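You operate a simulated robot arm through the tools that you are given. There is no shell and no other tool. Be economical: measure what you need, move in short steps, check, and stop when the job is done.

The job below is to be done with a simulated robot arm. You get a single attempt, and the scene is never put back.

TASK
Wipe up the crumbs round the vase and stand it back there.
Fine: rest the vase on the dresser top first; the yellow cloth goes back where it lay. Set down upright: vase. What is to be rubbed or washed off counts as gone when no trace of it is left.
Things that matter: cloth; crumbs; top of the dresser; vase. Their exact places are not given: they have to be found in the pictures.

It is judged by the outcome, as a careful person would: the job done as asked, and still so three seconds after it is handed in. It fails if anything else is knocked over, pushed out of place, dropped, spilled or broken. Flat cloth is picked up by pressing the open fingertips on it (5 to 10 N) and closing them slowly along it; thin cloth reads only 2 to 8 mm in the jaws.

THE ROBOT
A 7-joint arm with a two-finger parallel gripper on a trunk, on a base that drives. Base frame: it is fixed to the floor where the robot stands at the start and does not move with it; the origin is under the middle of the robot, x ahead of it, y to its left, z up; the surface under the hand at the start is at about z = 750. Readings come in mm, rad, newtons and seconds.
With the tool pointing down near the work surface it reaches from about 320 to 740 mm from the robot's upright axis, wherever it stands. Its first joint turns from -2.496 to 2.496 rad. Places, roughly: crumbs [500, -200, 800]; top of the dresser [700, -1100, 900]. Payload 3 kg.
The TCP is the grasp point between the finger pads, 30 mm short of the fingertips. In the tool frame z runs along the fingers and y along their closing line. The gripper opens to 94 mm. The fingers are 28 mm wide and 10 mm thick; the gripper's body (50 by 96 mm) begins 55 mm behind the TCP.
Orientation is told as [roll, pitch, yaw] about the base's x, y, z axes, in that order, counted from this pose: with the fingers straight down and closing along the base's y, the tool's x points along the base's -x, its y along +y and its z along -z.

THE INTERFACE
- The arm moves only by the tool arm_command. Its argument "deltas" is a list of rows, each a list of 3 entries, a list of its own where there are three numbers: the opening, from 0 (shut) to 1 (fully open), then the shift along the tool's x, y, z in units of 400 mm (1.0 is 400 mm), then the turn, a rotation vector about the tool's x, y, z in units of 45 degrees (1.0 is 45 degrees). In form: [[grip, [dx, dy, dz], [ax, ay, az]], ...]. A call has 1 to 12 rows; each row is the pose to reach, as a shift and turn from the pose commanded when the call began, along the tool's axes at that moment. A call with a number of a shift or a turn outside -1 to 1 is refused whole. Rows are played at 5 a second. More than 50 mm and 0.15 rad between two rows, or a gripper value outside its range, and nothing of the call is played. Where a pose cannot be reached the arm comes as near as it can. A force on the tool above 40 N (or 10 N above the force at the start of the call, whichever is more), or a blocked arm, ends the call early, and 0.2 s more pass. Each finger travels about 45 mm/s and halts on what it meets, pressing with about 30 N; the grip force reading is that of the motor and also rises with nothing between the fingers. The clock runs only during rows and for 0.2 s after the last one: add rows that repeat a pose to give the fingers time. The reply holds the time, the measured pose of the TCP, the force on the tool along the base axes, the opening and the grip force, in the units named above and with some noise, with the torque about the TCP (base axes, N m) and any sound that the robot's microphone picked up.
- Cameras (640 x 400 px; columns grow to the right, rows downward): "scene" is now at [30.5, 87.4, 1723.8]; the picture's right is [-0.68, -0.74, 0.00], its down [-0.57, 0.53, -0.62] and it looks along [0.46, -0.42, -0.78] (base axes); focal length 256 px, centre (320, 200). "wrist" rides on the gripper at [76, 14, -103] in the tool frame; the picture's right is [-0.18, 0.98, 0.00], its down [-0.75, -0.14, -0.64] and it looks along [-0.63, -0.12, 0.77] (tool axes); focal length 243 px, centre (320, 200).
- snapshot(camera): a new picture of that camera. It takes no simulated time.
- raise_lower(by): slides the trunk up (or, below 0, down) by that many mm; the arm and the scene camera ride with it, the base frame stays. It gives what a move gives, with no picture.
- drive_base(legs): drives the robot by 1 to 6 legs, each [ahead, left, turn to the left] in mm, mm and rad, along the robot's own axes; the way and the turn of a leg run together, so that a leg with both is an arc; at most 1500 mm and 3.142 rad a leg. The arm and the cameras ride along, it lands a little off, and it stops where it bumps. It gives what a move gives.
- pan_tilt(pan, tilt): turns the head with the scene camera to pan (to the left, within 2.496 rad either way) and tilt (down, from -0.506 to 1.204), counted from straight ahead of the robot. It gives what a move gives.
- point_at(camera, pixels): for up to 12 pixels [column, row] of the newest picture of that camera ("zoom" is the newest enlarged one), the place [x, y, z] in the base frame of the surface seen there, good to about 2 mm. It takes no simulated time.
- close_up(camera, box): a new picture of the part [left, top, right, bottom] of that camera's present view, enlarged. It takes no simulated time.
- sign_off(): hands the job in; it is judged then, once.

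Keep the steps short. Do not move on a guess: measure, check each grasp and each placing, and mend mistakes. In all there are 80 turns and 48 pictures (those below and enlarged ones count). Leave the gripper open and the arm clear of the work at the hand-in unless told otherwise, and finish with a single line.

The tools are called as a command line: name --argument value ..., lists and objects as JSON in quotes. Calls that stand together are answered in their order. arm_command: Moves the arm, as the interface text tells. Its arguments: {"type":"object","properties":{"deltas":{"type":"array","items":{"type":"array"}}},"required":["deltas"]} The other tools are called the same way: raise_lower (by) slides the trunk up or down; drive_base (legs) drives the base; pan_tilt (pan, tilt) turns the head that bears the scene camera; snapshot (camera) takes a picture; point_at (camera, pixels) gives the place of the surface under pixels of a picture; close_up (camera, box) takes an enlarged picture of a part of a camera's view; sign_off () hands the job in.

At the start:

```text
t: 0.0
eef_pos: [614.9, -191.2, 1032.4]
tcp_rot: [0.001, 0.001, 0.0]
contact_force: [0.2, -0.7, -0.1]
wrist_torque: [-0.01, 0.01, 0.01]
opening: 93.9
grip_force: 0.1
trunk travel left (down, up): [-175.0, 215.0]
robot x, y, heading: [-1.1, 2.9, 0.001]
head pan, tilt: [-0.744, 0.894]
```

scene: 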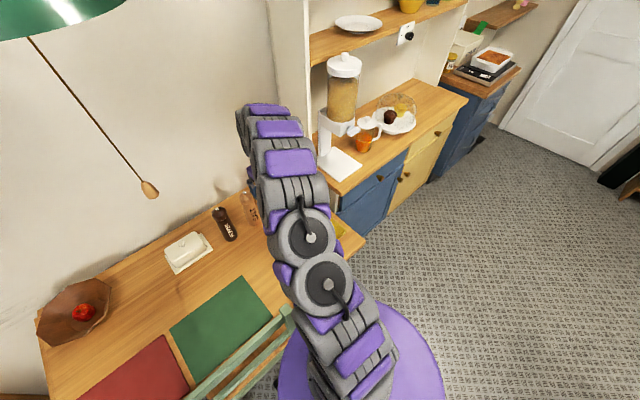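
wrist: 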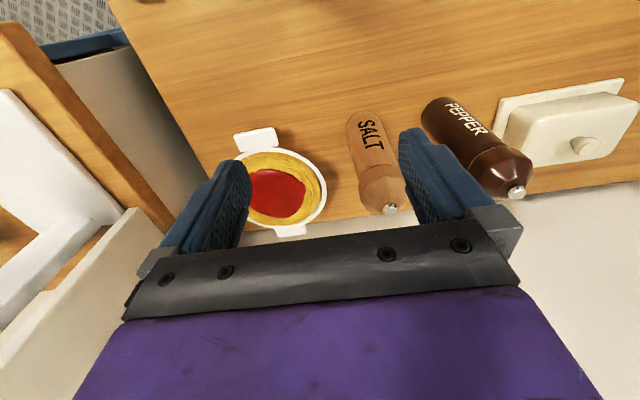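

The arm hides the place of the crumbs, and I can't see a vase or cloth yet. I'll start with a wider look using the head.

pan_tilt --pan -0.25 --tilt 0.95

snapshot --camera "scene"

```text
t: 0.9
eef_pos: [612.4, -190.5, 1033.8]
tcp_rot: [0.002, 0.001, 0.0]
contact_force: [0.2, -0.1, 0.2]
wrist_torque: [0.03, -0.01, 0.01]
opening: 94.3
grip_force: 0.0
trunk travel left (down, up): [-175.0, 215.0]
robot x, y, heading: [0.0, -0.9, 0.0]
head pan, tilt: [-0.25, 0.949]
```

```text
45 pictures are left
```

scene: 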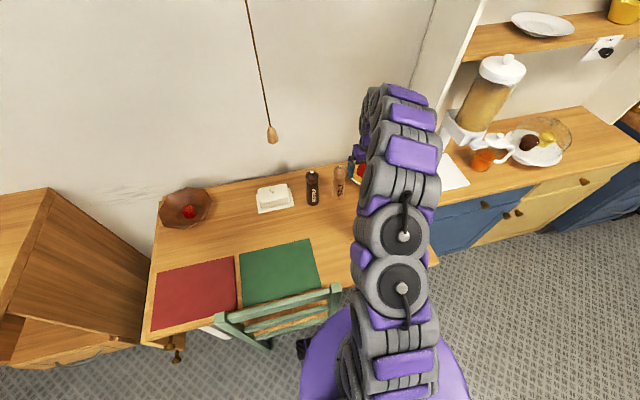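

The arm still covers the area around (500, -200). I'll swing it left, high above the table, and look again.

arm_command --deltas '[[1, [0.05, 0.1, 0], [0, 0, 0]], [1, [0.1, 0.2, 0], [0, 0, 0]], [1, [0.15, 0.3, 0], [0, 0, 0]], [1, [0.2, 0.4, 0], [0, 0, 0]], [1, [0.2, 0.5, 0], [0, 0, 0]], [1, [0.2, 0.6, 0], [0, 0, 0]], [1, [0.2, 0.7, 0], [0, 0, 0]], [1, [0.2, 0.8, 0], [0, 0, 0]], [1, [0.2, 0.9, 0], [0, 0, 0]], [1, [0.2, 1.0, 0], [0, 0, 0]], [1, [0.2, 1.0, 0], [0, 0, 0]]]'

pan_tilt --pan -0.5 --tilt 0.95

snapshot --camera "scene"

```text
t: 3.1
eef_pos: [668.8, 123.4, 1028.3]
tcp_rot: [-0.017, -0.007, -0.137]
contact_force: [0.5, 0.2, 0.7]
wrist_torque: [-0.03, 0.0, 0.02]
opening: 94.0
grip_force: 0.2
trunk travel left (down, up): [-175.0, 215.0]
robot x, y, heading: [127.1, -25.5, -0.261]
head pan, tilt: [-0.25, 0.949]
stopped in row 11: the arm was blocked; the commanded pose is now the measured one
```

```text
t: 3.9
eef_pos: [670.7, 127.2, 1019.0]
tcp_rot: [-0.021, 0.01, -0.136]
contact_force: [0.4, 0.1, -0.4]
wrist_torque: [0.01, 0.01, 0.0]
opening: 93.8
grip_force: 0.0
trunk travel left (down, up): [-175.0, 215.0]
robot x, y, heading: [111.5, -21.4, -0.238]
head pan, tilt: [-0.499, 0.949]
```

```text
44 pictures are left
```

scene: 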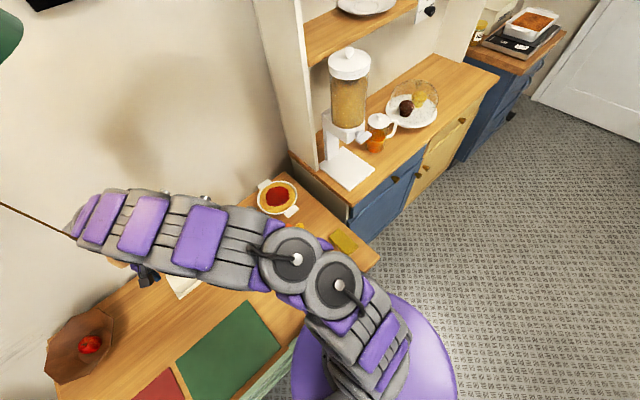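

The arm was blocked, perhaps by the lamp cord, and the base turned by about -0.24 rad. I'll back the arm off toward the robot and recheck.

arm_command --deltas '[[1, [0.08, -0.06, 0], [0, 0, 0]], [1, [0.16, -0.12, 0], [0, 0, 0]], [1, [0.24, -0.16, 0], [0, 0, 0]], [1, [0.3, -0.2, 0], [0, 0, 0]], [1, [0.3, -0.2, 0], [0, 0, 0]]]'

snapshot --camera "scene"

```text
t: 4.2
eef_pos: [661.8, 161.8, 1004.2]
tcp_rot: [-0.046, 0.029, -0.043]
contact_force: [0.0, 0.9, -0.4]
wrist_torque: [-0.09, -0.05, 0.01]
opening: 93.5
grip_force: 0.1
trunk travel left (down, up): [-175.0, 215.0]
robot x, y, heading: [112.9, -25.9, -0.253]
head pan, tilt: [-0.499, 0.949]
stopped in row 1: the arm was blocked; the commanded pose is now the measured one
```

```text
43 pictures are left
```

scene: 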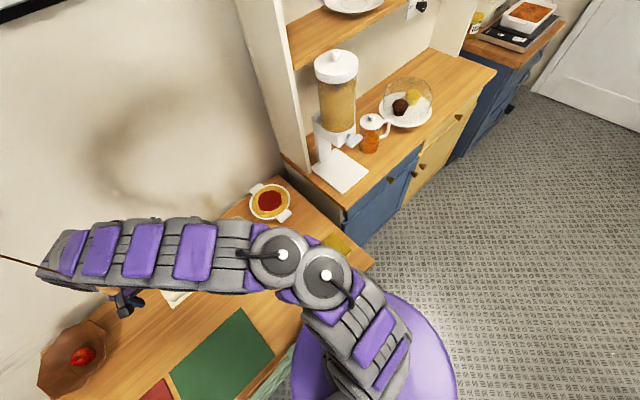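

The contact isn't at the tool, so it's on a link. I'll measure where the wrist joint, wall and cord are.

point_at --camera "scene" --pixels '[[62, 250], [105, 250], [200, 250], [150, 180], [30, 220], [20, 262], [283, 255], [325, 275], [127, 303], [300, 350], [335, 243], [420, 390]]'

snapshot --camera "wrist"

```text
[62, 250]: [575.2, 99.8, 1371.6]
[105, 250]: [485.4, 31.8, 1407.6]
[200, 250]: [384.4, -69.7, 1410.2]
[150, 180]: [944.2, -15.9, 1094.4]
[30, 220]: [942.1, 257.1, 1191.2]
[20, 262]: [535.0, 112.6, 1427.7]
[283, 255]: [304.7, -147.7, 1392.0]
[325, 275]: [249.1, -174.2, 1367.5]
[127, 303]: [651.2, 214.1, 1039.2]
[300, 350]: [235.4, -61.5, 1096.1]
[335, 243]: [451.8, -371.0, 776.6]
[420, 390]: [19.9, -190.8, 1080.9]
```

```text
42 pictures are left
```

wrist: 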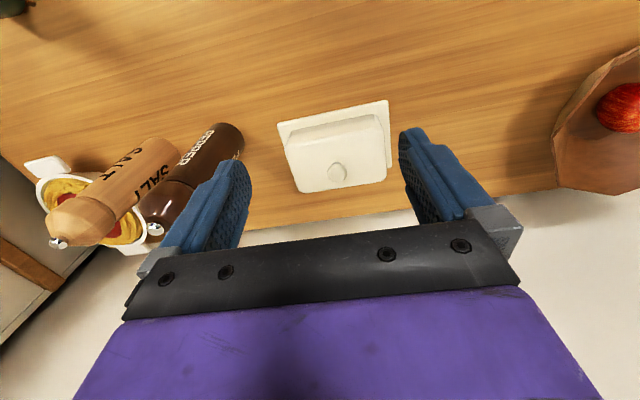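

Everything at the tool is free. The cord lies against the +y side of the wrist at about (535, 112, 1427). I'll make a small pure -y move to release it.

arm_command --deltas '[[1, [0, -0.05, 0], [0, 0, 0]], [1, [0, -0.1, 0], [0, 0, 0]], [1, [0, -0.15, 0], [0, 0, 0]], [1, [0, -0.15, 0], [0, 0, 0]]]'

snapshot --camera "scene"

```text
t: 4.6
eef_pos: [624.7, 186.5, 976.4]
tcp_rot: [-0.065, 0.222, -0.072]
contact_force: [-2.4, -8.6, -8.7]
wrist_torque: [0.6, -0.06, -0.12]
opening: 94.1
grip_force: 0.0
trunk travel left (down, up): [-175.0, 215.0]
robot x, y, heading: [127.1, -30.8, -0.305]
head pan, tilt: [-0.499, 0.949]
stopped in row 1: the arm was blocked; the commanded pose is now the measured one
```

```text
41 pictures are left
```

scene: 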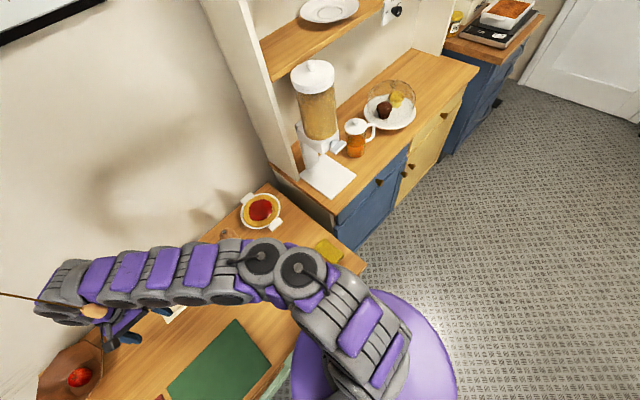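

The arm keeps drifting to +y. The knob now appears at (92, 312) against the hand. I'll measure the cord, the knob and the parts around them before moving again.

close_up --camera "scene" --box '[0, 240, 200, 400]'

point_at --camera "scene" --pixels '[[3, 294], [30, 298], [92, 312], [80, 310], [60, 290], [60, 318], [110, 285], [130, 325], [70, 375], [100, 340], [330, 250], [215, 255]]'

```text
2.50 times, centred on (100, 320) of scene
```

zoom: 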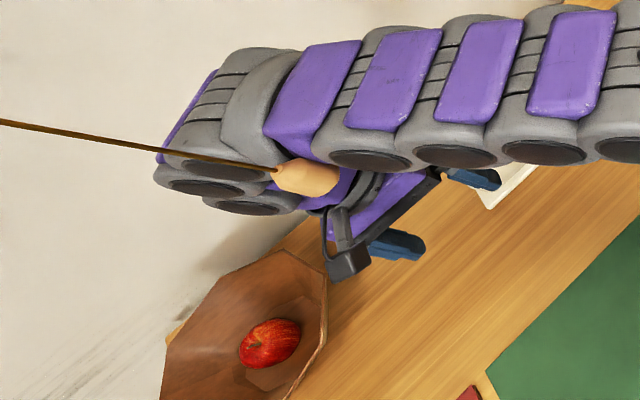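

```text
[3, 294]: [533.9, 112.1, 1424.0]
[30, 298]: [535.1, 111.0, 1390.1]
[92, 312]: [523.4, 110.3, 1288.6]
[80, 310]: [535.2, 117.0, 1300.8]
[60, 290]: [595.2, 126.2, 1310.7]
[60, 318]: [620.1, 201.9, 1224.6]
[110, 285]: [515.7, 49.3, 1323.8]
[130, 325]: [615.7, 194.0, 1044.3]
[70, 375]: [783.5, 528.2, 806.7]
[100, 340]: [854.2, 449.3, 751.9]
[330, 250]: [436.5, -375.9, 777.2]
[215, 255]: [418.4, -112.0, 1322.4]
```

The cord is straight and its knob, at (523, 110, 1289), presses the forearm's +y side. I'll free the arm by sliding the whole robot a little to its right.

drive_base --legs '[[0, -60, 0]]'

snapshot --camera "scene"

```text
t: 5.3
eef_pos: [664.5, 294.6, 863.1]
tcp_rot: [-0.327, 0.239, -0.359]
contact_force: [-4.0, -9.4, -12.4]
wrist_torque: [0.41, -0.01, -0.18]
opening: 93.7
grip_force: 0.1
trunk travel left (down, up): [-175.0, 215.0]
robot x, y, heading: [106.2, -15.7, -0.273]
head pan, tilt: [-0.499, 0.949]
stopped in leg 1: the robot was blocked; the commanded pose is now the measured one
```

```text
39 pictures are left
```

scene: 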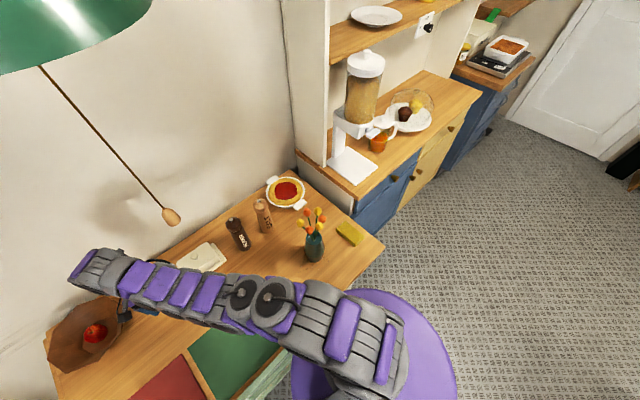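

The arm has slipped out under the knob and the vase (313, 240) and cloth (349, 233) are now in view. The hand is low near the bowl, so I'll check it closely.

close_up --camera "scene" --box '[30, 220, 230, 380]'

snapshot --camera "wrist"

point_at --camera "scene" --pixels '[[95, 335], [120, 310], [172, 216], [165, 205], [150, 275], [105, 265], [60, 360], [200, 290], [314, 245], [349, 233], [340, 225], [357, 243]]'

```text
2.50 times, centred on (130, 300) of scene
```

zoom: 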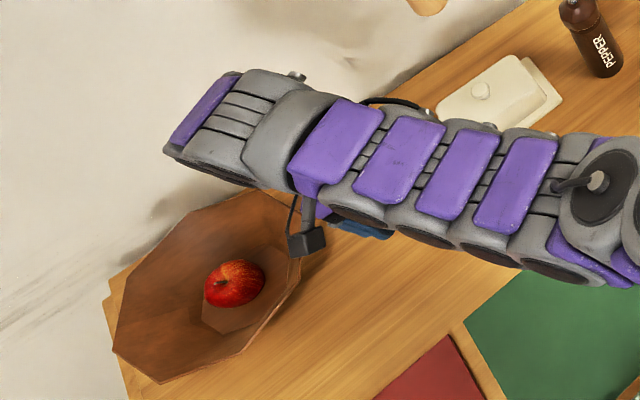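

```text
37 pictures are left
```

wrist: 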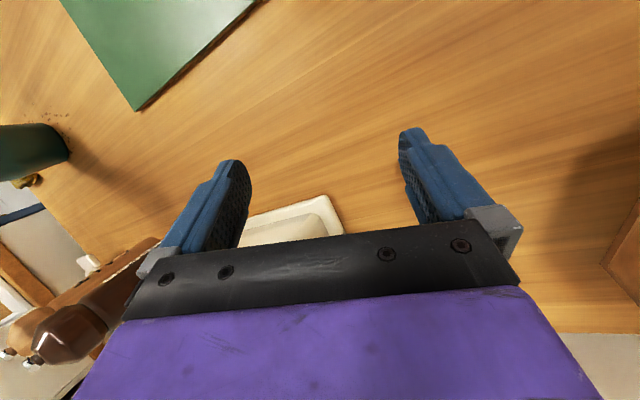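

```text
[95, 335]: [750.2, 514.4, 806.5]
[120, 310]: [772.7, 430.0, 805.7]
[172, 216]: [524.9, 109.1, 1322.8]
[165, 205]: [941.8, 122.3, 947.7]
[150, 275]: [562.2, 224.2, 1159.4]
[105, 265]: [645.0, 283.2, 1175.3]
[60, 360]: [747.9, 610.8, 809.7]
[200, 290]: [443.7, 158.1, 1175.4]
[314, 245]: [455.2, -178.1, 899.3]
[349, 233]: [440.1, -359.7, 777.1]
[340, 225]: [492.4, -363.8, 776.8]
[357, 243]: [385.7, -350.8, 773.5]
```

The arm is now below the knob and the bowl hasn't moved. I'll hold still for a moment to see whether the arm stays put.

arm_command --deltas '[[1, [0, 0, 0], [0, 0, 0]], [1, [0, 0, 0], [0, 0, 0]]]'

```text
t: 5.9
eef_pos: [617.2, 285.3, 843.6]
tcp_rot: [-0.384, 0.335, -0.318]
contact_force: [0.8, 0.0, 0.4]
wrist_torque: [0.01, 0.0, 0.01]
opening: 94.1
grip_force: 0.1
trunk travel left (down, up): [-175.0, 215.0]
robot x, y, heading: [107.2, -30.0, -0.278]
head pan, tilt: [-0.499, 0.949]
```

The arm is free. I'll take a close look at the vase, crumbs and cloth while they're in view.

close_up --camera "scene" --box '[260, 190, 380, 265]'

point_at --camera "zoom" --pixels '[[293, 200], [290, 300], [292, 345], [250, 345], [345, 340], [270, 385], [430, 205], [470, 180], [530, 235], [440, 270], [250, 220], [540, 290]]'

```text
5.33 times, centred on (320, 228) of scene
```

zoom: 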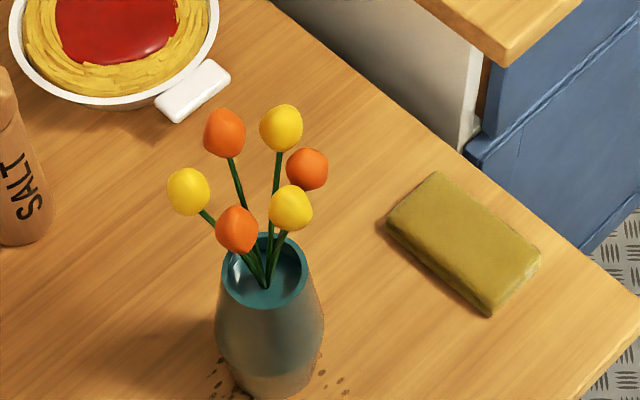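

```text
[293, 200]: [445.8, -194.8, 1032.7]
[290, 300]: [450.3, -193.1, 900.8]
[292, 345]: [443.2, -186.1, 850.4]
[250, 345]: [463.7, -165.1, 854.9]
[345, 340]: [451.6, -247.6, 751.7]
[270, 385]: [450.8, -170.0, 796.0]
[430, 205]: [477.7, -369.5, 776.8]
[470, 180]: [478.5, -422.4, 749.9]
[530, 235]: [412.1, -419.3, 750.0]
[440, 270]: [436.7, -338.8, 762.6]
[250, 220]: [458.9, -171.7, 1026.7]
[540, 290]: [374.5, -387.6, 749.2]
```

The vase is at about (452, -186), with its rim near z 925 and the flowers up to 1040. The cloth is a folded pad about 27 mm thick at (438, -360). The knob bottom is at about 1280. I'll bring the tool upright and move -y while staying low, so the forearm passes under the knob.

arm_command --deltas '[[1, [-0.005, -0.064, 0.021], [-0.049, -0.043, 0.008]], [1, [-0.011, -0.129, 0.042], [-0.098, -0.085, 0.016]], [1, [-0.016, -0.193, 0.064], [-0.147, -0.128, 0.024]], [1, [-0.021, -0.258, 0.085], [-0.196, -0.171, 0.032]], [1, [-0.027, -0.322, 0.106], [-0.245, -0.214, 0.04]], [1, [-0.032, -0.386, 0.127], [-0.293, -0.256, 0.049]], [1, [-0.037, -0.451, 0.148], [-0.342, -0.299, 0.057]], [1, [-0.042, -0.515, 0.17], [-0.391, -0.342, 0.065]], [1, [-0.048, -0.58, 0.191], [-0.44, -0.384, 0.073]], [1, [-0.053, -0.644, 0.212], [-0.489, -0.427, 0.081]], [1, [-0.053, -0.644, 0.212], [-0.489, -0.427, 0.081]]]'

```text
t: 8.5
eef_pos: [527.6, 110.0, 825.2]
tcp_rot: [-0.018, 0.075, -0.195]
contact_force: [0.1, 0.6, 0.4]
wrist_torque: [-0.03, 0.0, 0.0]
opening: 93.8
grip_force: 0.0
trunk travel left (down, up): [-175.0, 215.0]
robot x, y, heading: [105.0, 31.9, -0.17]
head pan, tilt: [-0.499, 0.949]
stopped in row 11: the arm was blocked; the commanded pose is now the measured one
```

It was blocked again and the base turned a bit. I'll look.

snapshot --camera "scene"

snapshot --camera "wrist"

```text
35 pictures are left
```

scene: 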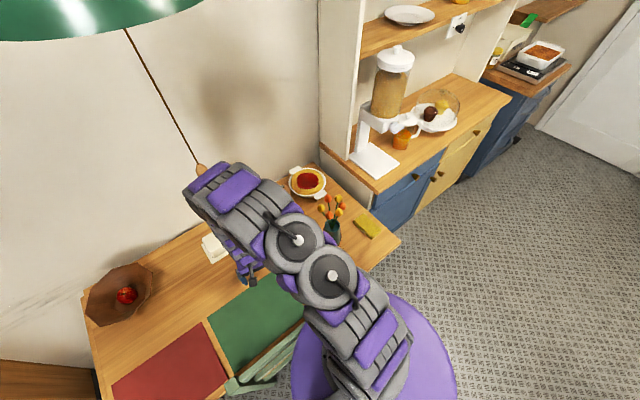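

```text
34 pictures are left
```

wrist: 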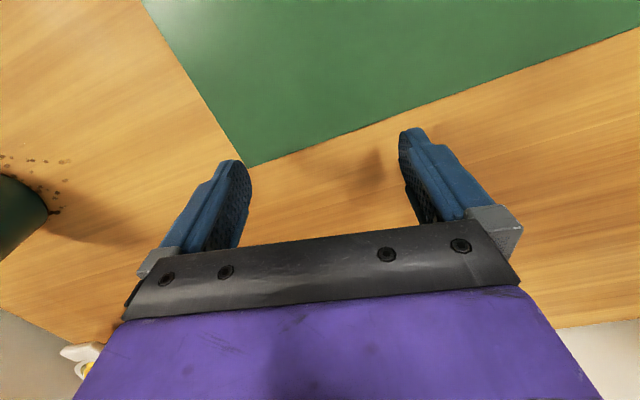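

The wrist is beside the knob again at (200, 170). I'll measure both heights.

point_at --camera "scene" --pixels '[[200, 170], [198, 172], [195, 160], [232, 188], [207, 192], [255, 205], [297, 240], [333, 276], [225, 165], [280, 355], [245, 380], [180, 135]]'

close_up --camera "scene" --box '[150, 130, 310, 230]'

```text
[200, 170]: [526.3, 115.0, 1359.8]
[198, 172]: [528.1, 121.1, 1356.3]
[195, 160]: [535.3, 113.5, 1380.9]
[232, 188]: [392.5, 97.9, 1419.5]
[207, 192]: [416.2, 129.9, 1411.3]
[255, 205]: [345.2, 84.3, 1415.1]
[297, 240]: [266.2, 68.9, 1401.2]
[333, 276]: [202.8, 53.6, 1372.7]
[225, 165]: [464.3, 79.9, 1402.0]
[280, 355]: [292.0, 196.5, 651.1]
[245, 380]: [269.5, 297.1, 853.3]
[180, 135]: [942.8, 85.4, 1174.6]
```

```text
4.00 times, centred on (230, 180) of scene
```

zoom: 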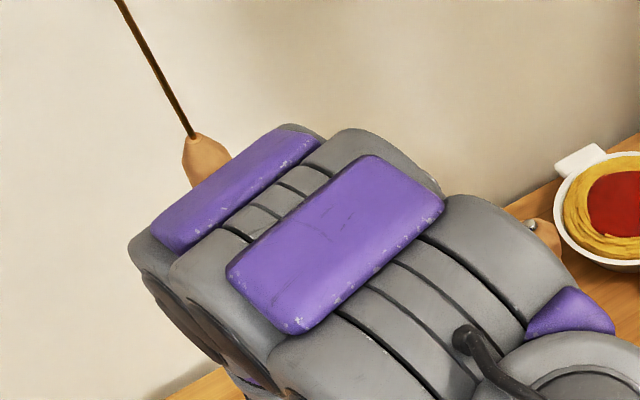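

The elbow's front end touches the knob from the robot's side. I'll back the base straight away from it, with a little movement to the right.

drive_base --legs '[[-100, 0, 0]]'

```text
t: 9.2
eef_pos: [510.8, 105.7, 799.3]
tcp_rot: [-0.028, 0.149, -0.18]
contact_force: [-0.3, -0.1, -0.5]
wrist_torque: [0.02, -0.06, -0.03]
opening: 93.7
grip_force: 0.2
trunk travel left (down, up): [-175.0, 215.0]
robot x, y, heading: [90.4, 36.7, -0.174]
head pan, tilt: [-0.499, 0.949]
stopped in leg 1: the robot was blocked; the commanded pose is now the measured one
```

It seems the rising elbow has caught the knob, which is now about 35 mm higher than at first. Reaching further out lowers the elbow, as it did earlier. I'll extend +x gently to free the knob.

arm_command --deltas '[[1, [-0.05, 0.009, -0.018], [0, 0, 0]], [1, [-0.1, 0.018, -0.035], [0, 0, 0]], [1, [-0.15, 0.027, -0.052], [0, 0, 0]], [1, [-0.2, 0.036, -0.07], [0, 0, 0]], [1, [-0.25, 0.045, -0.087], [0, 0, 0]], [1, [-0.3, 0.054, -0.104], [0, 0, 0]], [1, [-0.331, 0.06, -0.115], [0, 0, 0]], [1, [-0.331, 0.06, -0.115], [0, 0, 0]]]'

snapshot --camera "scene"

```text
t: 9.5
eef_pos: [511.4, 103.0, 795.8]
tcp_rot: [-0.028, 0.171, -0.17]
contact_force: [-7.9, 1.9, -29.1]
wrist_torque: [-0.06, -0.23, 0.0]
opening: 94.2
grip_force: 0.1
trunk travel left (down, up): [-175.0, 215.0]
robot x, y, heading: [82.3, 37.2, -0.171]
head pan, tilt: [-0.499, 0.949]
stopped in row 1: the force on the tool passed its limit at 56 N (the readings are from after the stop); the commanded pose is now the measured one
```

```text
32 pictures are left
```

scene: 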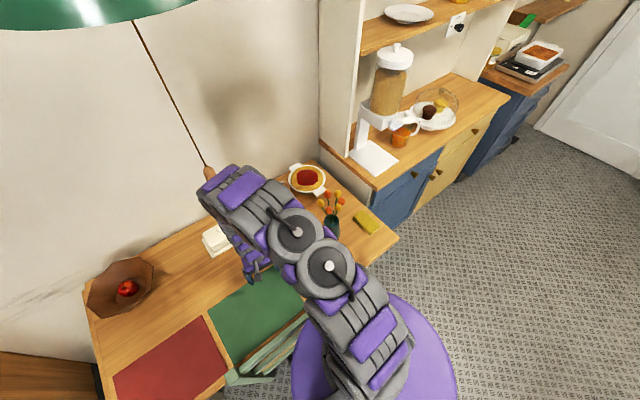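

The force stop may mean the fingertips are near the table, since they're at about z 765. I'll raise the trunk by 40 mm to get clear and see how things react.

raise_lower --by 40

close_up --camera "scene" --box '[150, 130, 310, 290]'

```text
t: 10.0
eef_pos: [502.2, 89.4, 801.6]
tcp_rot: [-0.021, 0.219, -0.165]
contact_force: [-0.9, 0.2, 0.2]
wrist_torque: [-0.03, -0.02, -0.02]
opening: 94.2
grip_force: 0.1
trunk travel left (down, up): [-196.0, 194.0]
robot x, y, heading: [79.1, 39.6, -0.168]
head pan, tilt: [-0.499, 0.949]
stopped: the force on the tool passed its limit at 42 N (the readings are from after the stop); the commanded pose is now the measured one
```

```text
2.50 times, centred on (230, 210) of scene
```

zoom: 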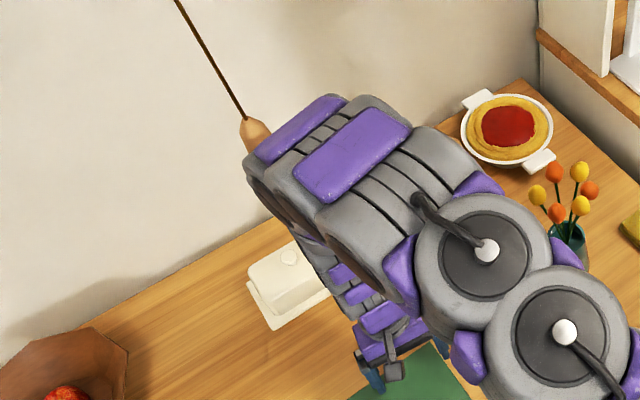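

The knob is pressing on the front top of the arm, so the way out is backwards. I'll try reversing again now that the stress has been released.

drive_base --legs '[[-60, 0, 0]]'

arm_command --deltas '[[1, [0, 0, 0], [0, 0, 0]], [1, [0, 0, 0], [0, 0, 0]]]'

```text
t: 11.0
eef_pos: [470.9, 120.7, 805.8]
tcp_rot: [-0.039, 0.196, -0.173]
contact_force: [-0.4, -0.1, -0.1]
wrist_torque: [0.06, 0.01, -0.02]
opening: 94.0
grip_force: 0.1
trunk travel left (down, up): [-196.0, 194.0]
robot x, y, heading: [30.8, 53.2, -0.177]
head pan, tilt: [-0.499, 0.949]
```

```text
t: 11.6
eef_pos: [469.1, 107.3, 806.4]
tcp_rot: [-0.022, 0.194, -0.173]
contact_force: [-0.4, -0.8, 0.5]
wrist_torque: [0.01, -0.01, -0.03]
opening: 93.8
grip_force: 0.0
trunk travel left (down, up): [-196.0, 194.0]
robot x, y, heading: [26.6, 52.4, -0.174]
head pan, tilt: [-0.499, 0.949]
```

That moved freely. I'll keep reversing, with some movement to the right away from the cord and chair.

drive_base --legs '[[-60, -60, 0], [-20, -60, 0]]'

snapshot --camera "scene"

```text
t: 13.2
eef_pos: [373.9, 27.2, 804.5]
tcp_rot: [-0.044, 0.192, -0.171]
contact_force: [0.3, 0.4, 0.2]
wrist_torque: [-0.02, -0.01, 0.0]
opening: 94.0
grip_force: 0.0
trunk travel left (down, up): [-196.0, 194.0]
robot x, y, heading: [-73.3, -48.9, -0.174]
head pan, tilt: [-0.499, 0.949]
```

```text
30 pictures are left
```

scene: 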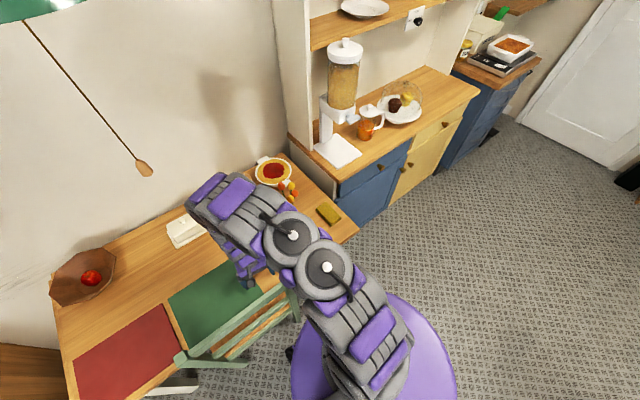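

The arm is free. I'll measure the chair rail and furniture, compare them with the first picture, and see what clearance there is.

point_at --camera "scene" --pixels '[[283, 291], [182, 358], [250, 308], [260, 270], [145, 168], [343, 234], [440, 90], [410, 145], [400, 75], [345, 155], [390, 165], [200, 185]]'

```text
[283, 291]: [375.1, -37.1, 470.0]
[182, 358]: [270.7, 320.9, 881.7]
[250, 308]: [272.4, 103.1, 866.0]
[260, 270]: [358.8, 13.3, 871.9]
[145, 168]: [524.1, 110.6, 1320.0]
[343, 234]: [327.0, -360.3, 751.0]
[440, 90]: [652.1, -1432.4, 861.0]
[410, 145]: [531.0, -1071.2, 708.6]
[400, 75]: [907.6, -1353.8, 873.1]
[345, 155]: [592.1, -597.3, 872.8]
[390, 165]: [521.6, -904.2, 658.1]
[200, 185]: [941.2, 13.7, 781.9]
```

The chair rail is where it was at the start (x ≈ 272), so nothing has been displaced. I'll raise the hand 150 mm and level it here, well away from the cord.

arm_command --deltas '[[1, [0.014, -0.003, -0.074], [0, -0.05, 0]], [1, [0.028, -0.006, -0.148], [0, -0.1, 0]], [1, [0.042, -0.009, -0.222], [0, -0.15, 0]], [1, [0.057, -0.012, -0.296], [0, -0.2, 0]], [1, [0.071, -0.015, -0.37], [0, -0.24, 0]], [1, [0.071, -0.015, -0.37], [0, -0.24, 0]], [1, [0.071, -0.015, -0.37], [0, -0.24, 0]]]'

drive_base --legs '[[-20, -130, 0], [0, 0, 0.174]]'

```text
t: 14.8
eef_pos: [373.7, 31.5, 957.1]
tcp_rot: [-0.044, 0.004, -0.159]
contact_force: [-0.6, 0.5, -0.3]
wrist_torque: [-0.03, -0.05, 0.03]
opening: 93.9
grip_force: 0.0
trunk travel left (down, up): [-196.0, 194.0]
robot x, y, heading: [-74.7, -45.9, -0.169]
head pan, tilt: [-0.499, 0.949]
```

```text
t: 16.8
eef_pos: [308.8, 19.4, 951.1]
tcp_rot: [-0.073, 0.005, 0.018]
contact_force: [-0.8, 0.6, -0.5]
wrist_torque: [-0.03, -0.04, 0.02]
opening: 94.2
grip_force: 0.1
trunk travel left (down, up): [-196.0, 194.0]
robot x, y, heading: [-113.6, -162.7, -0.006]
head pan, tilt: [-0.499, 0.949]
```

The base is now at (-114, -163) with heading about 0. Next I'll bring the hand over in line with the vase (y ≈ -185), standing off at x ≈ 305, and pitch it half way toward horizontal.

arm_command --deltas '[[1, [0, -0.07, 0], [-0.013, -0.13, 0]], [1, [0, -0.14, 0], [-0.026, -0.26, 0]], [1, [0, -0.21, 0], [-0.039, -0.39, 0]], [1, [0, -0.28, 0], [-0.052, -0.52, 0]], [1, [0, -0.35, 0], [-0.065, -0.65, 0]], [1, [0, -0.42, 0], [-0.078, -0.78, 0]], [1, [0, -0.49, 0], [-0.088, -0.88, 0]], [1, [0, -0.51, 0], [-0.093, -0.955, 0]], [1, [0, -0.51, 0], [-0.093, -0.955, 0]], [1, [0, -0.51, 0], [-0.093, -0.955, 0]]]'

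snapshot --camera "wrist"

```text
t: 19.0
eef_pos: [384.3, -236.5, 923.0]
tcp_rot: [0.034, -0.747, 0.02]
contact_force: [-0.1, -0.2, -0.9]
wrist_torque: [0.08, 0.0, 0.05]
opening: 94.0
grip_force: 0.0
out of reach, approached as far as the arm can: row 4, 5, 6, 7, 8, 9, 10
trunk travel left (down, up): [-196.0, 194.0]
robot x, y, heading: [-111.8, -166.6, 0.001]
head pan, tilt: [-0.499, 0.949]
```

```text
29 pictures are left
```

wrist: 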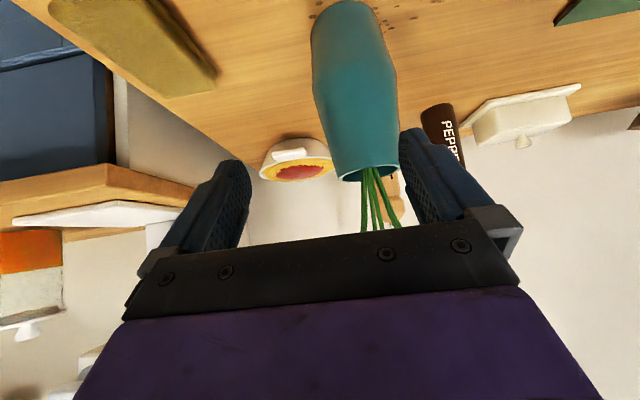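

The hand ended up at (384, -236, 923) because the arm can't fold closer to the body. I'll back the base by 140 mm so the arm can reach out comfortably, then measure the vase in the wrist view.

drive_base --legs '[[-140, 0, 0]]'

arm_command --deltas '[[1, [0, 0.06, 0], [0, -0.14, 0]], [1, [0, 0.12, 0], [0, -0.28, 0]], [1, [0, 0.12, 0], [0, -0.42, 0]], [1, [0, 0.12, 0], [0, -0.56, 0]], [1, [0, 0.12, 0], [0, -0.69, 0]], [1, [0, 0.12, 0], [0, -0.72, 0]], [1, [0, 0.12, 0], [0, -0.72, 0]]]'

snapshot --camera "wrist"

```text
t: 20.3
eef_pos: [243.6, -223.4, 923.1]
tcp_rot: [0.023, -0.749, 0.031]
contact_force: [-0.5, 0.6, 0.7]
wrist_torque: [0.03, 0.04, -0.04]
opening: 94.0
grip_force: 0.1
trunk travel left (down, up): [-196.0, 194.0]
robot x, y, heading: [-255.4, -162.9, -0.002]
head pan, tilt: [-0.499, 0.949]
```

```text
t: 21.9
eef_pos: [233.6, -173.8, 917.2]
tcp_rot: [0.06, -1.321, -0.004]
contact_force: [0.4, -1.9, 0.5]
wrist_torque: [0.05, -0.02, 0.14]
opening: 94.1
grip_force: 0.0
out of reach, approached as far as the arm can: row 1, 2, 3, 4, 5, 6, 7
trunk travel left (down, up): [-196.0, 194.0]
robot x, y, heading: [-257.1, -158.3, 0.002]
head pan, tilt: [-0.499, 0.949]
```

```text
28 pictures are left
```

wrist: 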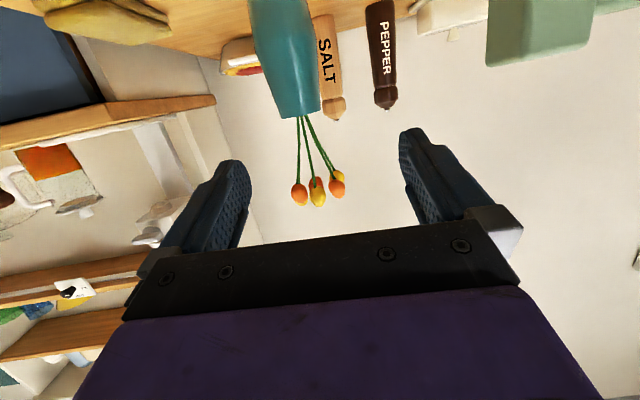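

The hand is nearly horizontal. I'll measure the vase's outline: left and right edges, rim and flowers.

point_at --camera "wrist" --pixels '[[262, 30], [310, 30], [285, 30], [275, 100], [317, 100], [297, 100], [298, 117], [290, 60], [300, 195], [338, 185], [282, 5], [315, 202]]'

```text
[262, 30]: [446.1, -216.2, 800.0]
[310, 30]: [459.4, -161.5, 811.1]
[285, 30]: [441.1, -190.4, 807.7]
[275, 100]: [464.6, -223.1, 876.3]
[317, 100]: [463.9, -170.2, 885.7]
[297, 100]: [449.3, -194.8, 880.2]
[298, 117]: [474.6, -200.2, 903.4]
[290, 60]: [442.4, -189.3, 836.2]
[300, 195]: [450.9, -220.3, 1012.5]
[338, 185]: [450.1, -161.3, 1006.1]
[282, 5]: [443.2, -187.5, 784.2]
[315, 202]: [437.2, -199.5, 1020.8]
```

I estimate the vase axis at (477, -193), with a belly width of about 76 mm and the rim at z ≈ 903. I'll square the hand and line it up at z ≈ 835, still 150 mm short of the vase.

arm_command --deltas '[[1, [0.04, -0.014, 0.048], [0.018, 0, 0.005]], [1, [0.08, -0.028, 0.096], [0.037, 0, 0.01]], [1, [0.12, -0.043, 0.145], [0.055, 0, 0.014]], [1, [0.162, -0.057, 0.193], [0.074, 0, 0.019]], [1, [0.162, -0.057, 0.193], [0.074, 0, 0.019]], [1, [0.162, -0.057, 0.193], [0.074, 0, 0.019]]]'

snapshot --camera "wrist"

```text
t: 23.3
eef_pos: [295.4, -193.8, 831.4]
tcp_rot: [0.067, -1.313, -0.075]
contact_force: [-0.2, 0.0, 0.0]
wrist_torque: [-0.04, 0.0, -0.04]
opening: 93.7
grip_force: 0.0
trunk travel left (down, up): [-196.0, 194.0]
robot x, y, heading: [-255.2, -161.1, 0.005]
head pan, tilt: [-0.499, 0.949]
```

```text
27 pictures are left
```

wrist: 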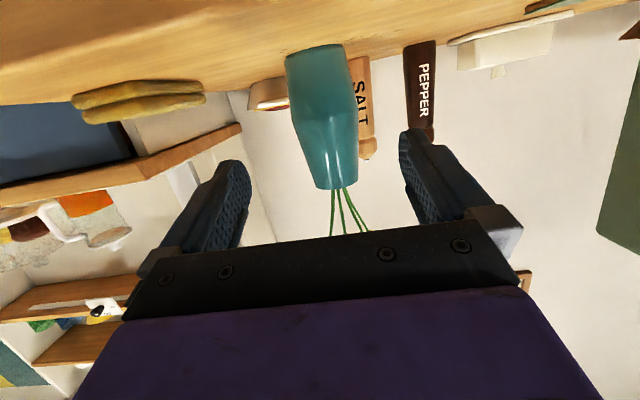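

Well aligned. I'll take one refined measurement of the vase at grip height.

point_at --camera "wrist" --pixels '[[290, 80], [352, 80], [320, 80], [294, 110], [354, 110], [324, 110], [303, 140], [356, 140], [330, 140], [313, 50], [319, 186], [337, 188]]'

```text
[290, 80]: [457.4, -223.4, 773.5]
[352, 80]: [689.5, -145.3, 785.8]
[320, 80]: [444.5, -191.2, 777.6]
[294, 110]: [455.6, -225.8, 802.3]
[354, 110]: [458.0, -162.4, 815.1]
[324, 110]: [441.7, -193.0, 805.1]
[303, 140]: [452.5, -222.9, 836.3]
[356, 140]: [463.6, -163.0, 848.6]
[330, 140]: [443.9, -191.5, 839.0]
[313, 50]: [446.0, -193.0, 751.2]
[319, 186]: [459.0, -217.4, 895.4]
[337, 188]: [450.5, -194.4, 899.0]
```

Circle fit: the vase centre is at (481, -193), about 78 mm wide. I'll drive 115 mm forward, then make the final approach with the arm.

drive_base --legs '[[115, 0, 0]]'

snapshot --camera "wrist"

point_at --camera "wrist" --pixels '[[330, 150], [300, 150], [360, 150], [345, 190], [300, 190], [370, 190]]'

```text
t: 24.6
eef_pos: [414.2, -205.6, 831.6]
tcp_rot: [0.096, -1.313, -0.111]
contact_force: [0.2, 0.3, -0.3]
wrist_torque: [0.01, 0.01, 0.06]
opening: 94.2
grip_force: 0.1
trunk travel left (down, up): [-196.0, 194.0]
robot x, y, heading: [-139.8, -163.3, 0.001]
head pan, tilt: [-0.499, 0.949]
```

```text
26 pictures are left
```

wrist: 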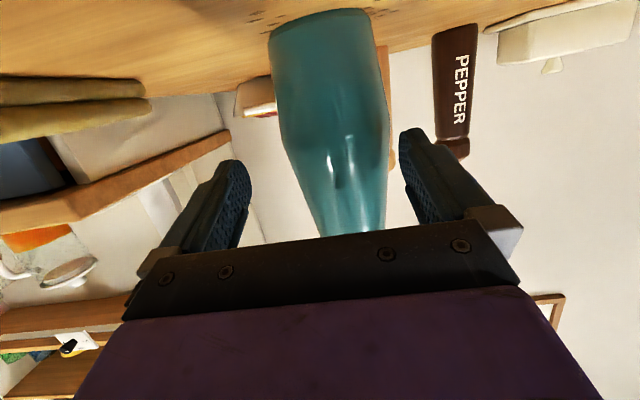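

```text
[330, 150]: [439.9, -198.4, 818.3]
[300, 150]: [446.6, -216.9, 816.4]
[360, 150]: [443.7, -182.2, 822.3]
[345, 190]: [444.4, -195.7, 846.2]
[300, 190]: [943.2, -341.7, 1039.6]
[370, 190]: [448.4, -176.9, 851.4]
```

The vase centre is at y ≈ -195, so the hand needs about +10 mm. I'll correct the side offset first, then slide the open fingers round the belly.

arm_command --deltas '[[1, [0, 0.026, 0], [0, 0, 0]], [1, [0, 0.026, 0], [0, 0, 0]], [1, [-0.01, 0.026, 0.039], [0, 0, 0]], [1, [-0.02, 0.026, 0.078], [0, 0, 0]], [1, [-0.03, 0.026, 0.116], [0, 0, 0]], [1, [-0.041, 0.026, 0.155], [0, 0, 0]], [1, [-0.041, 0.026, 0.155], [0, 0, 0]]]'

snapshot --camera "wrist"

```text
t: 26.2
eef_pos: [476.5, -193.9, 833.6]
tcp_rot: [0.085, -1.311, -0.098]
contact_force: [-0.2, 0.3, -0.2]
wrist_torque: [-0.04, -0.01, 0.05]
opening: 93.7
grip_force: 0.0
trunk travel left (down, up): [-196.0, 194.0]
robot x, y, heading: [-141.2, -161.9, 0.003]
head pan, tilt: [-0.499, 0.949]
```

```text
25 pictures are left
```

wrist: 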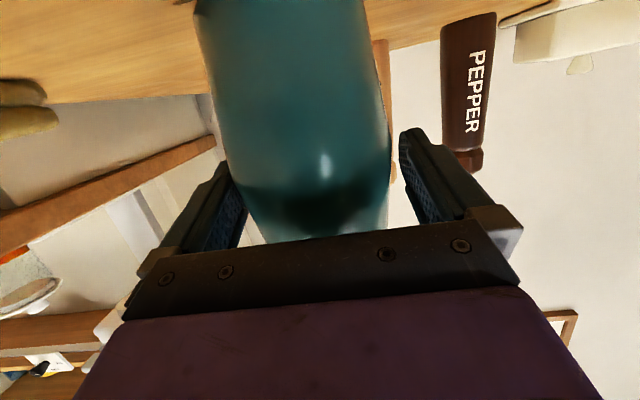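

The vase sits between the pads with no contact force. I'll close on it.

arm_command --deltas '[[0.9, [0, 0, 0], [0, 0, 0]], [0.8, [0, 0, 0], [0, 0, 0]], [0.6, [0, 0, 0], [0, 0, 0]], [0.3, [0, 0, 0], [0, 0, 0]], [0, [0, 0, 0], [0, 0, 0]], [0, [0, 0, 0], [0, 0, 0]], [0, [0, 0, 0], [0, 0, 0]]]'

```text
t: 27.8
eef_pos: [477.6, -196.3, 831.6]
tcp_rot: [0.091, -1.312, -0.105]
contact_force: [0.9, -3.0, 1.0]
wrist_torque: [-0.3, 0.0, -0.02]
opening: 79.4
grip_force: 30.1
trunk travel left (down, up): [-196.0, 194.0]
robot x, y, heading: [-135.8, -162.1, 0.001]
head pan, tilt: [-0.499, 0.949]
```

Held at 79.4 mm with 30 N, at grasp height z = 831.6. I'll lift by the trunk.

raise_lower --by 60

raise_lower --by 120

pan_tilt --pan -0.7 --tilt 0.8

snapshot --camera "scene"

```text
t: 28.8
eef_pos: [476.5, -194.1, 891.5]
tcp_rot: [0.088, -1.314, -0.1]
contact_force: [0.1, -0.4, -8.8]
wrist_torque: [-0.01, 0.01, 0.0]
opening: 79.4
grip_force: 30.0
trunk travel left (down, up): [-256.0, 134.0]
robot x, y, heading: [-138.0, -165.8, 0.008]
head pan, tilt: [-0.499, 0.949]
```

```text
t: 30.3
eef_pos: [477.8, -194.3, 1012.5]
tcp_rot: [0.086, -1.312, -0.101]
contact_force: [0.1, -0.4, -9.0]
wrist_torque: [-0.01, 0.02, -0.01]
opening: 79.7
grip_force: 30.2
trunk travel left (down, up): [-376.0, 14.0]
robot x, y, heading: [-140.4, -162.3, 0.0]
head pan, tilt: [-0.499, 0.949]
```

```text
t: 31.0
eef_pos: [476.6, -195.0, 1011.6]
tcp_rot: [0.086, -1.313, -0.1]
contact_force: [0.0, 0.6, -8.8]
wrist_torque: [-0.03, 0.04, 0.01]
opening: 79.5
grip_force: 29.9
trunk travel left (down, up): [-376.0, 14.0]
robot x, y, heading: [-139.6, -162.9, 0.001]
head pan, tilt: [-0.7, 0.799]
```

```text
24 pictures are left
```

scene: 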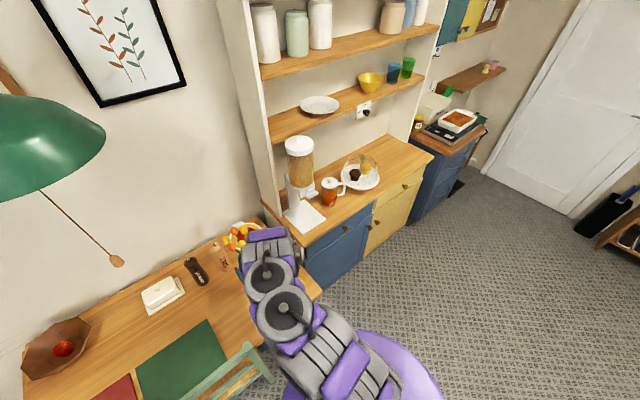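

The vase (about 0.9 kg) is held steady. I'll measure the dresser top to pick a free spot.

point_at --camera "scene" --pixels '[[345, 205], [375, 200], [425, 152], [405, 165], [400, 145], [370, 178], [378, 170], [345, 180], [330, 195], [303, 222], [325, 215], [405, 155]]'

close_up --camera "scene" --box '[270, 110, 450, 240]'

```text
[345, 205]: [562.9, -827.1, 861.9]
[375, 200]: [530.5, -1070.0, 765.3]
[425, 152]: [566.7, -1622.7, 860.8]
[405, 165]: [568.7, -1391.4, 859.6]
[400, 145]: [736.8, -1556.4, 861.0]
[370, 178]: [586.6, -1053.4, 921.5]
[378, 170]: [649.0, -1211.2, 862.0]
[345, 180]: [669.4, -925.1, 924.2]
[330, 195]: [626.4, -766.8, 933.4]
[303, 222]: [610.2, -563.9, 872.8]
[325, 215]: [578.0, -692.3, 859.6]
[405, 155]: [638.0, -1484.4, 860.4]
```

```text
3.08 times, centred on (360, 175) of scene
```

zoom: 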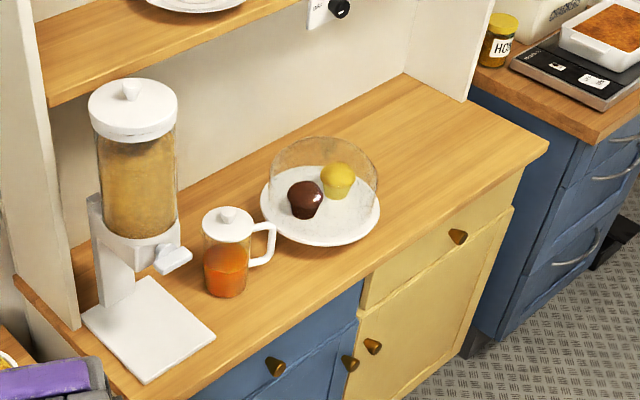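

Dresser top is at z = 861, and the front right area near (630, -1430) is free. Before driving that way I'll check the floor to the right.

pan_tilt --pan -1.5 --tilt 0.7

snapshot --camera "scene"

```text
t: 32.1
eef_pos: [477.9, -194.2, 1012.1]
tcp_rot: [0.086, -1.312, -0.102]
contact_force: [-0.6, -0.6, -8.6]
wrist_torque: [0.03, 0.03, -0.01]
opening: 79.2
grip_force: 30.1
trunk travel left (down, up): [-376.0, 14.0]
robot x, y, heading: [-137.1, -162.3, -0.002]
head pan, tilt: [-1.499, 0.7]
```

```text
22 pictures are left
```

scene: 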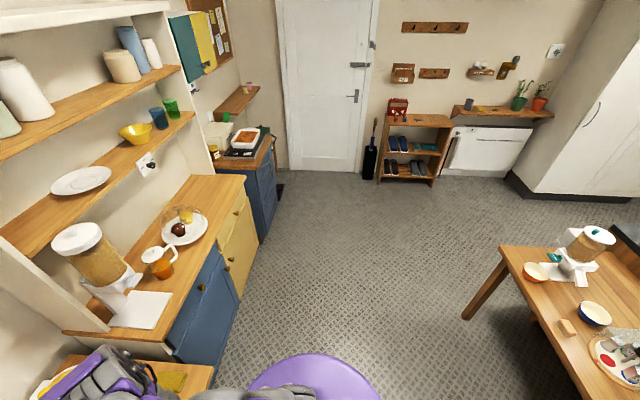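

The floor is clear. I'll back 40 mm and then slide right along the dresser.

drive_base --legs '[[-50, 0, 0], [0, -620, 0], [0, -620, 0]]'

pan_tilt --pan -0.3 --tilt 0.85

snapshot --camera "scene"

```text
t: 39.2
eef_pos: [416.6, -1444.4, 1012.3]
tcp_rot: [0.085, -1.313, -0.117]
contact_force: [0.3, 0.2, -8.4]
wrist_torque: [-0.01, 0.03, 0.01]
opening: 77.2
grip_force: 30.3
trunk travel left (down, up): [-376.0, 14.0]
robot x, y, heading: [-201.5, -1403.7, -0.02]
head pan, tilt: [-1.499, 0.7]
```

```text
t: 40.6
eef_pos: [415.1, -1445.2, 1013.4]
tcp_rot: [0.087, -1.315, -0.119]
contact_force: [-0.3, -0.5, -8.7]
wrist_torque: [0.02, 0.03, 0.01]
opening: 76.5
grip_force: 29.7
trunk travel left (down, up): [-376.0, 14.0]
robot x, y, heading: [-202.2, -1401.2, -0.014]
head pan, tilt: [-0.3, 0.85]
```

```text
21 pictures are left
```

scene: 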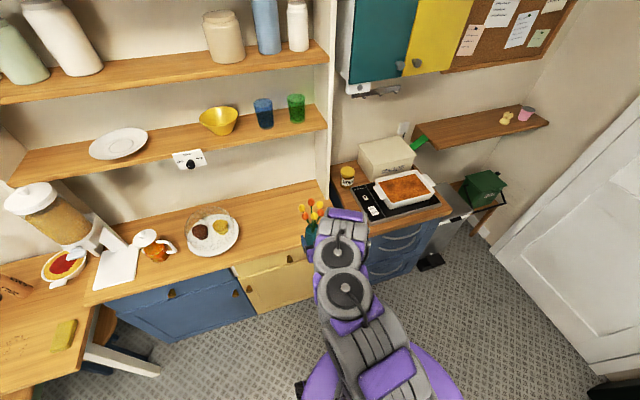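

The grip opening fell from 79.4 to 76.5, so the vase is slowly slipping. I'll measure the spot and set it down promptly.

point_at --camera "scene" --pixels '[[275, 235], [285, 215], [240, 240], [322, 188], [300, 245], [310, 235], [318, 200], [238, 225], [328, 115], [350, 205]]'

snapshot --camera "wrist"

```text
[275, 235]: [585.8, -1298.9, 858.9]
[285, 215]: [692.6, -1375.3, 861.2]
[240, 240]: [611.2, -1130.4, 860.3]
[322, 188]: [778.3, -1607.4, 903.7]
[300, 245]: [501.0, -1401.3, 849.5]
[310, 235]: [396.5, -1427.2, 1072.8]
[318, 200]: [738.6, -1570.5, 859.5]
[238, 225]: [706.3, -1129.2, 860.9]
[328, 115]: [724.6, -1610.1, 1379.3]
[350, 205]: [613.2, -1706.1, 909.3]
```

```text
20 pictures are left
```

wrist: 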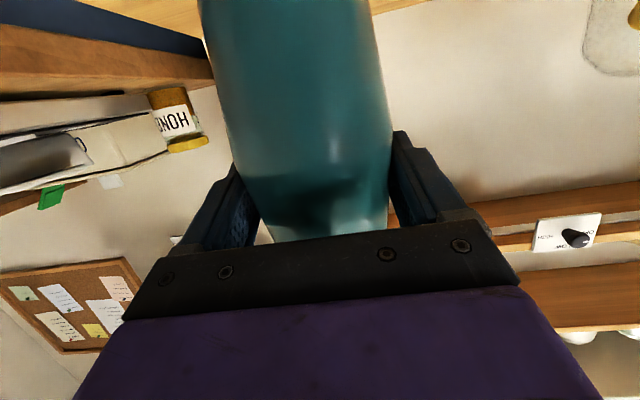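

The target is x ≈ 600, y ≈ -1447, clear of the panel (-1610) and of the plate. I'll drive forward 185 mm, then lower 40 mm.

drive_base --legs '[[185, 0, 0]]'

raise_lower --by -35

snapshot --camera "wrist"

point_at --camera "wrist" --pixels '[[300, 20], [300, 60], [200, 10], [310, 120], [210, 20], [370, 20], [420, 20], [450, 60]]'

```text
t: 42.1
eef_pos: [602.3, -1448.7, 1012.1]
tcp_rot: [0.087, -1.312, -0.123]
contact_force: [0.4, 0.0, -8.1]
wrist_torque: [0.0, 0.07, -0.04]
opening: 76.6
grip_force: 30.2
trunk travel left (down, up): [-376.0, 14.0]
robot x, y, heading: [-13.8, -1404.8, -0.018]
head pan, tilt: [-0.3, 0.85]
```

```text
t: 42.9
eef_pos: [599.4, -1450.4, 979.9]
tcp_rot: [0.09, -1.315, -0.125]
contact_force: [-0.7, -0.6, -9.1]
wrist_torque: [-0.01, 0.07, 0.06]
opening: 76.4
grip_force: 30.1
trunk travel left (down, up): [-341.0, 49.0]
robot x, y, heading: [-6.7, -1411.5, -0.018]
head pan, tilt: [-0.3, 0.85]
```

```text
19 pictures are left
```

wrist: 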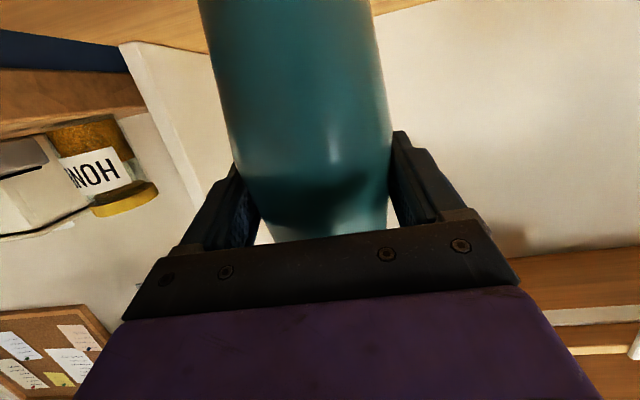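

```text
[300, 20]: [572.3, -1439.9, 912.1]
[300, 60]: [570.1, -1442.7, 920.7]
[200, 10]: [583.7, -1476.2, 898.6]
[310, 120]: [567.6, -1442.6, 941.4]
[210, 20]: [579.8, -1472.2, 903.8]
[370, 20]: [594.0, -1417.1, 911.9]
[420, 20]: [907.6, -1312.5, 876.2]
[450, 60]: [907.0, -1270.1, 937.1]
```

Stable at 76.5. I'll lower in small steps until the weight comes off.

raise_lower --by -15

raise_lower --by -8

raise_lower --by -5

```text
t: 43.6
eef_pos: [599.4, -1451.0, 963.9]
tcp_rot: [0.092, -1.316, -0.125]
contact_force: [-0.9, -0.4, -7.9]
wrist_torque: [0.01, 0.03, 0.01]
opening: 76.4
grip_force: 30.2
trunk travel left (down, up): [-326.0, 64.0]
robot x, y, heading: [-10.8, -1409.0, -0.02]
head pan, tilt: [-0.3, 0.85]
```

```text
t: 44.1
eef_pos: [599.5, -1450.3, 956.0]
tcp_rot: [0.09, -1.316, -0.124]
contact_force: [0.8, -0.8, -8.2]
wrist_torque: [-0.03, 0.1, -0.02]
opening: 76.4
grip_force: 30.2
trunk travel left (down, up): [-318.0, 72.0]
robot x, y, heading: [-8.5, -1407.3, -0.02]
head pan, tilt: [-0.3, 0.85]
```

```text
t: 44.7
eef_pos: [599.6, -1450.0, 951.2]
tcp_rot: [0.087, -1.316, -0.124]
contact_force: [-0.1, -0.4, -8.4]
wrist_torque: [-0.02, 0.04, -0.02]
opening: 76.4
grip_force: 30.1
trunk travel left (down, up): [-313.0, 77.0]
robot x, y, heading: [-12.8, -1410.5, -0.024]
head pan, tilt: [-0.3, 0.85]
```

raise_lower --by -4

raise_lower --by -4

raise_lower --by -3

```text
t: 45.2
eef_pos: [598.6, -1449.5, 948.1]
tcp_rot: [0.089, -1.318, -0.123]
contact_force: [1.2, 0.0, 0.7]
wrist_torque: [-0.16, -0.23, 0.02]
opening: 76.0
grip_force: 30.0
trunk travel left (down, up): [-309.0, 81.0]
robot x, y, heading: [-13.6, -1405.9, -0.022]
head pan, tilt: [-0.3, 0.85]
```

```text
t: 45.7
eef_pos: [598.2, -1449.6, 947.1]
tcp_rot: [0.09, -1.323, -0.124]
contact_force: [-3.6, 0.6, 29.3]
wrist_torque: [-0.14, -0.15, 0.1]
opening: 76.7
grip_force: 30.4
trunk travel left (down, up): [-305.0, 85.0]
robot x, y, heading: [-15.9, -1407.3, -0.021]
head pan, tilt: [-0.3, 0.85]
```

```text
t: 46.2
eef_pos: [598.2, -1449.1, 941.6]
tcp_rot: [0.088, -1.317, -0.124]
contact_force: [-3.1, 2.3, 23.8]
wrist_torque: [0.13, -0.27, -0.07]
opening: 77.5
grip_force: 29.5
trunk travel left (down, up): [-302.0, 88.0]
robot x, y, heading: [-9.9, -1405.6, -0.015]
head pan, tilt: [-0.3, 0.85]
```

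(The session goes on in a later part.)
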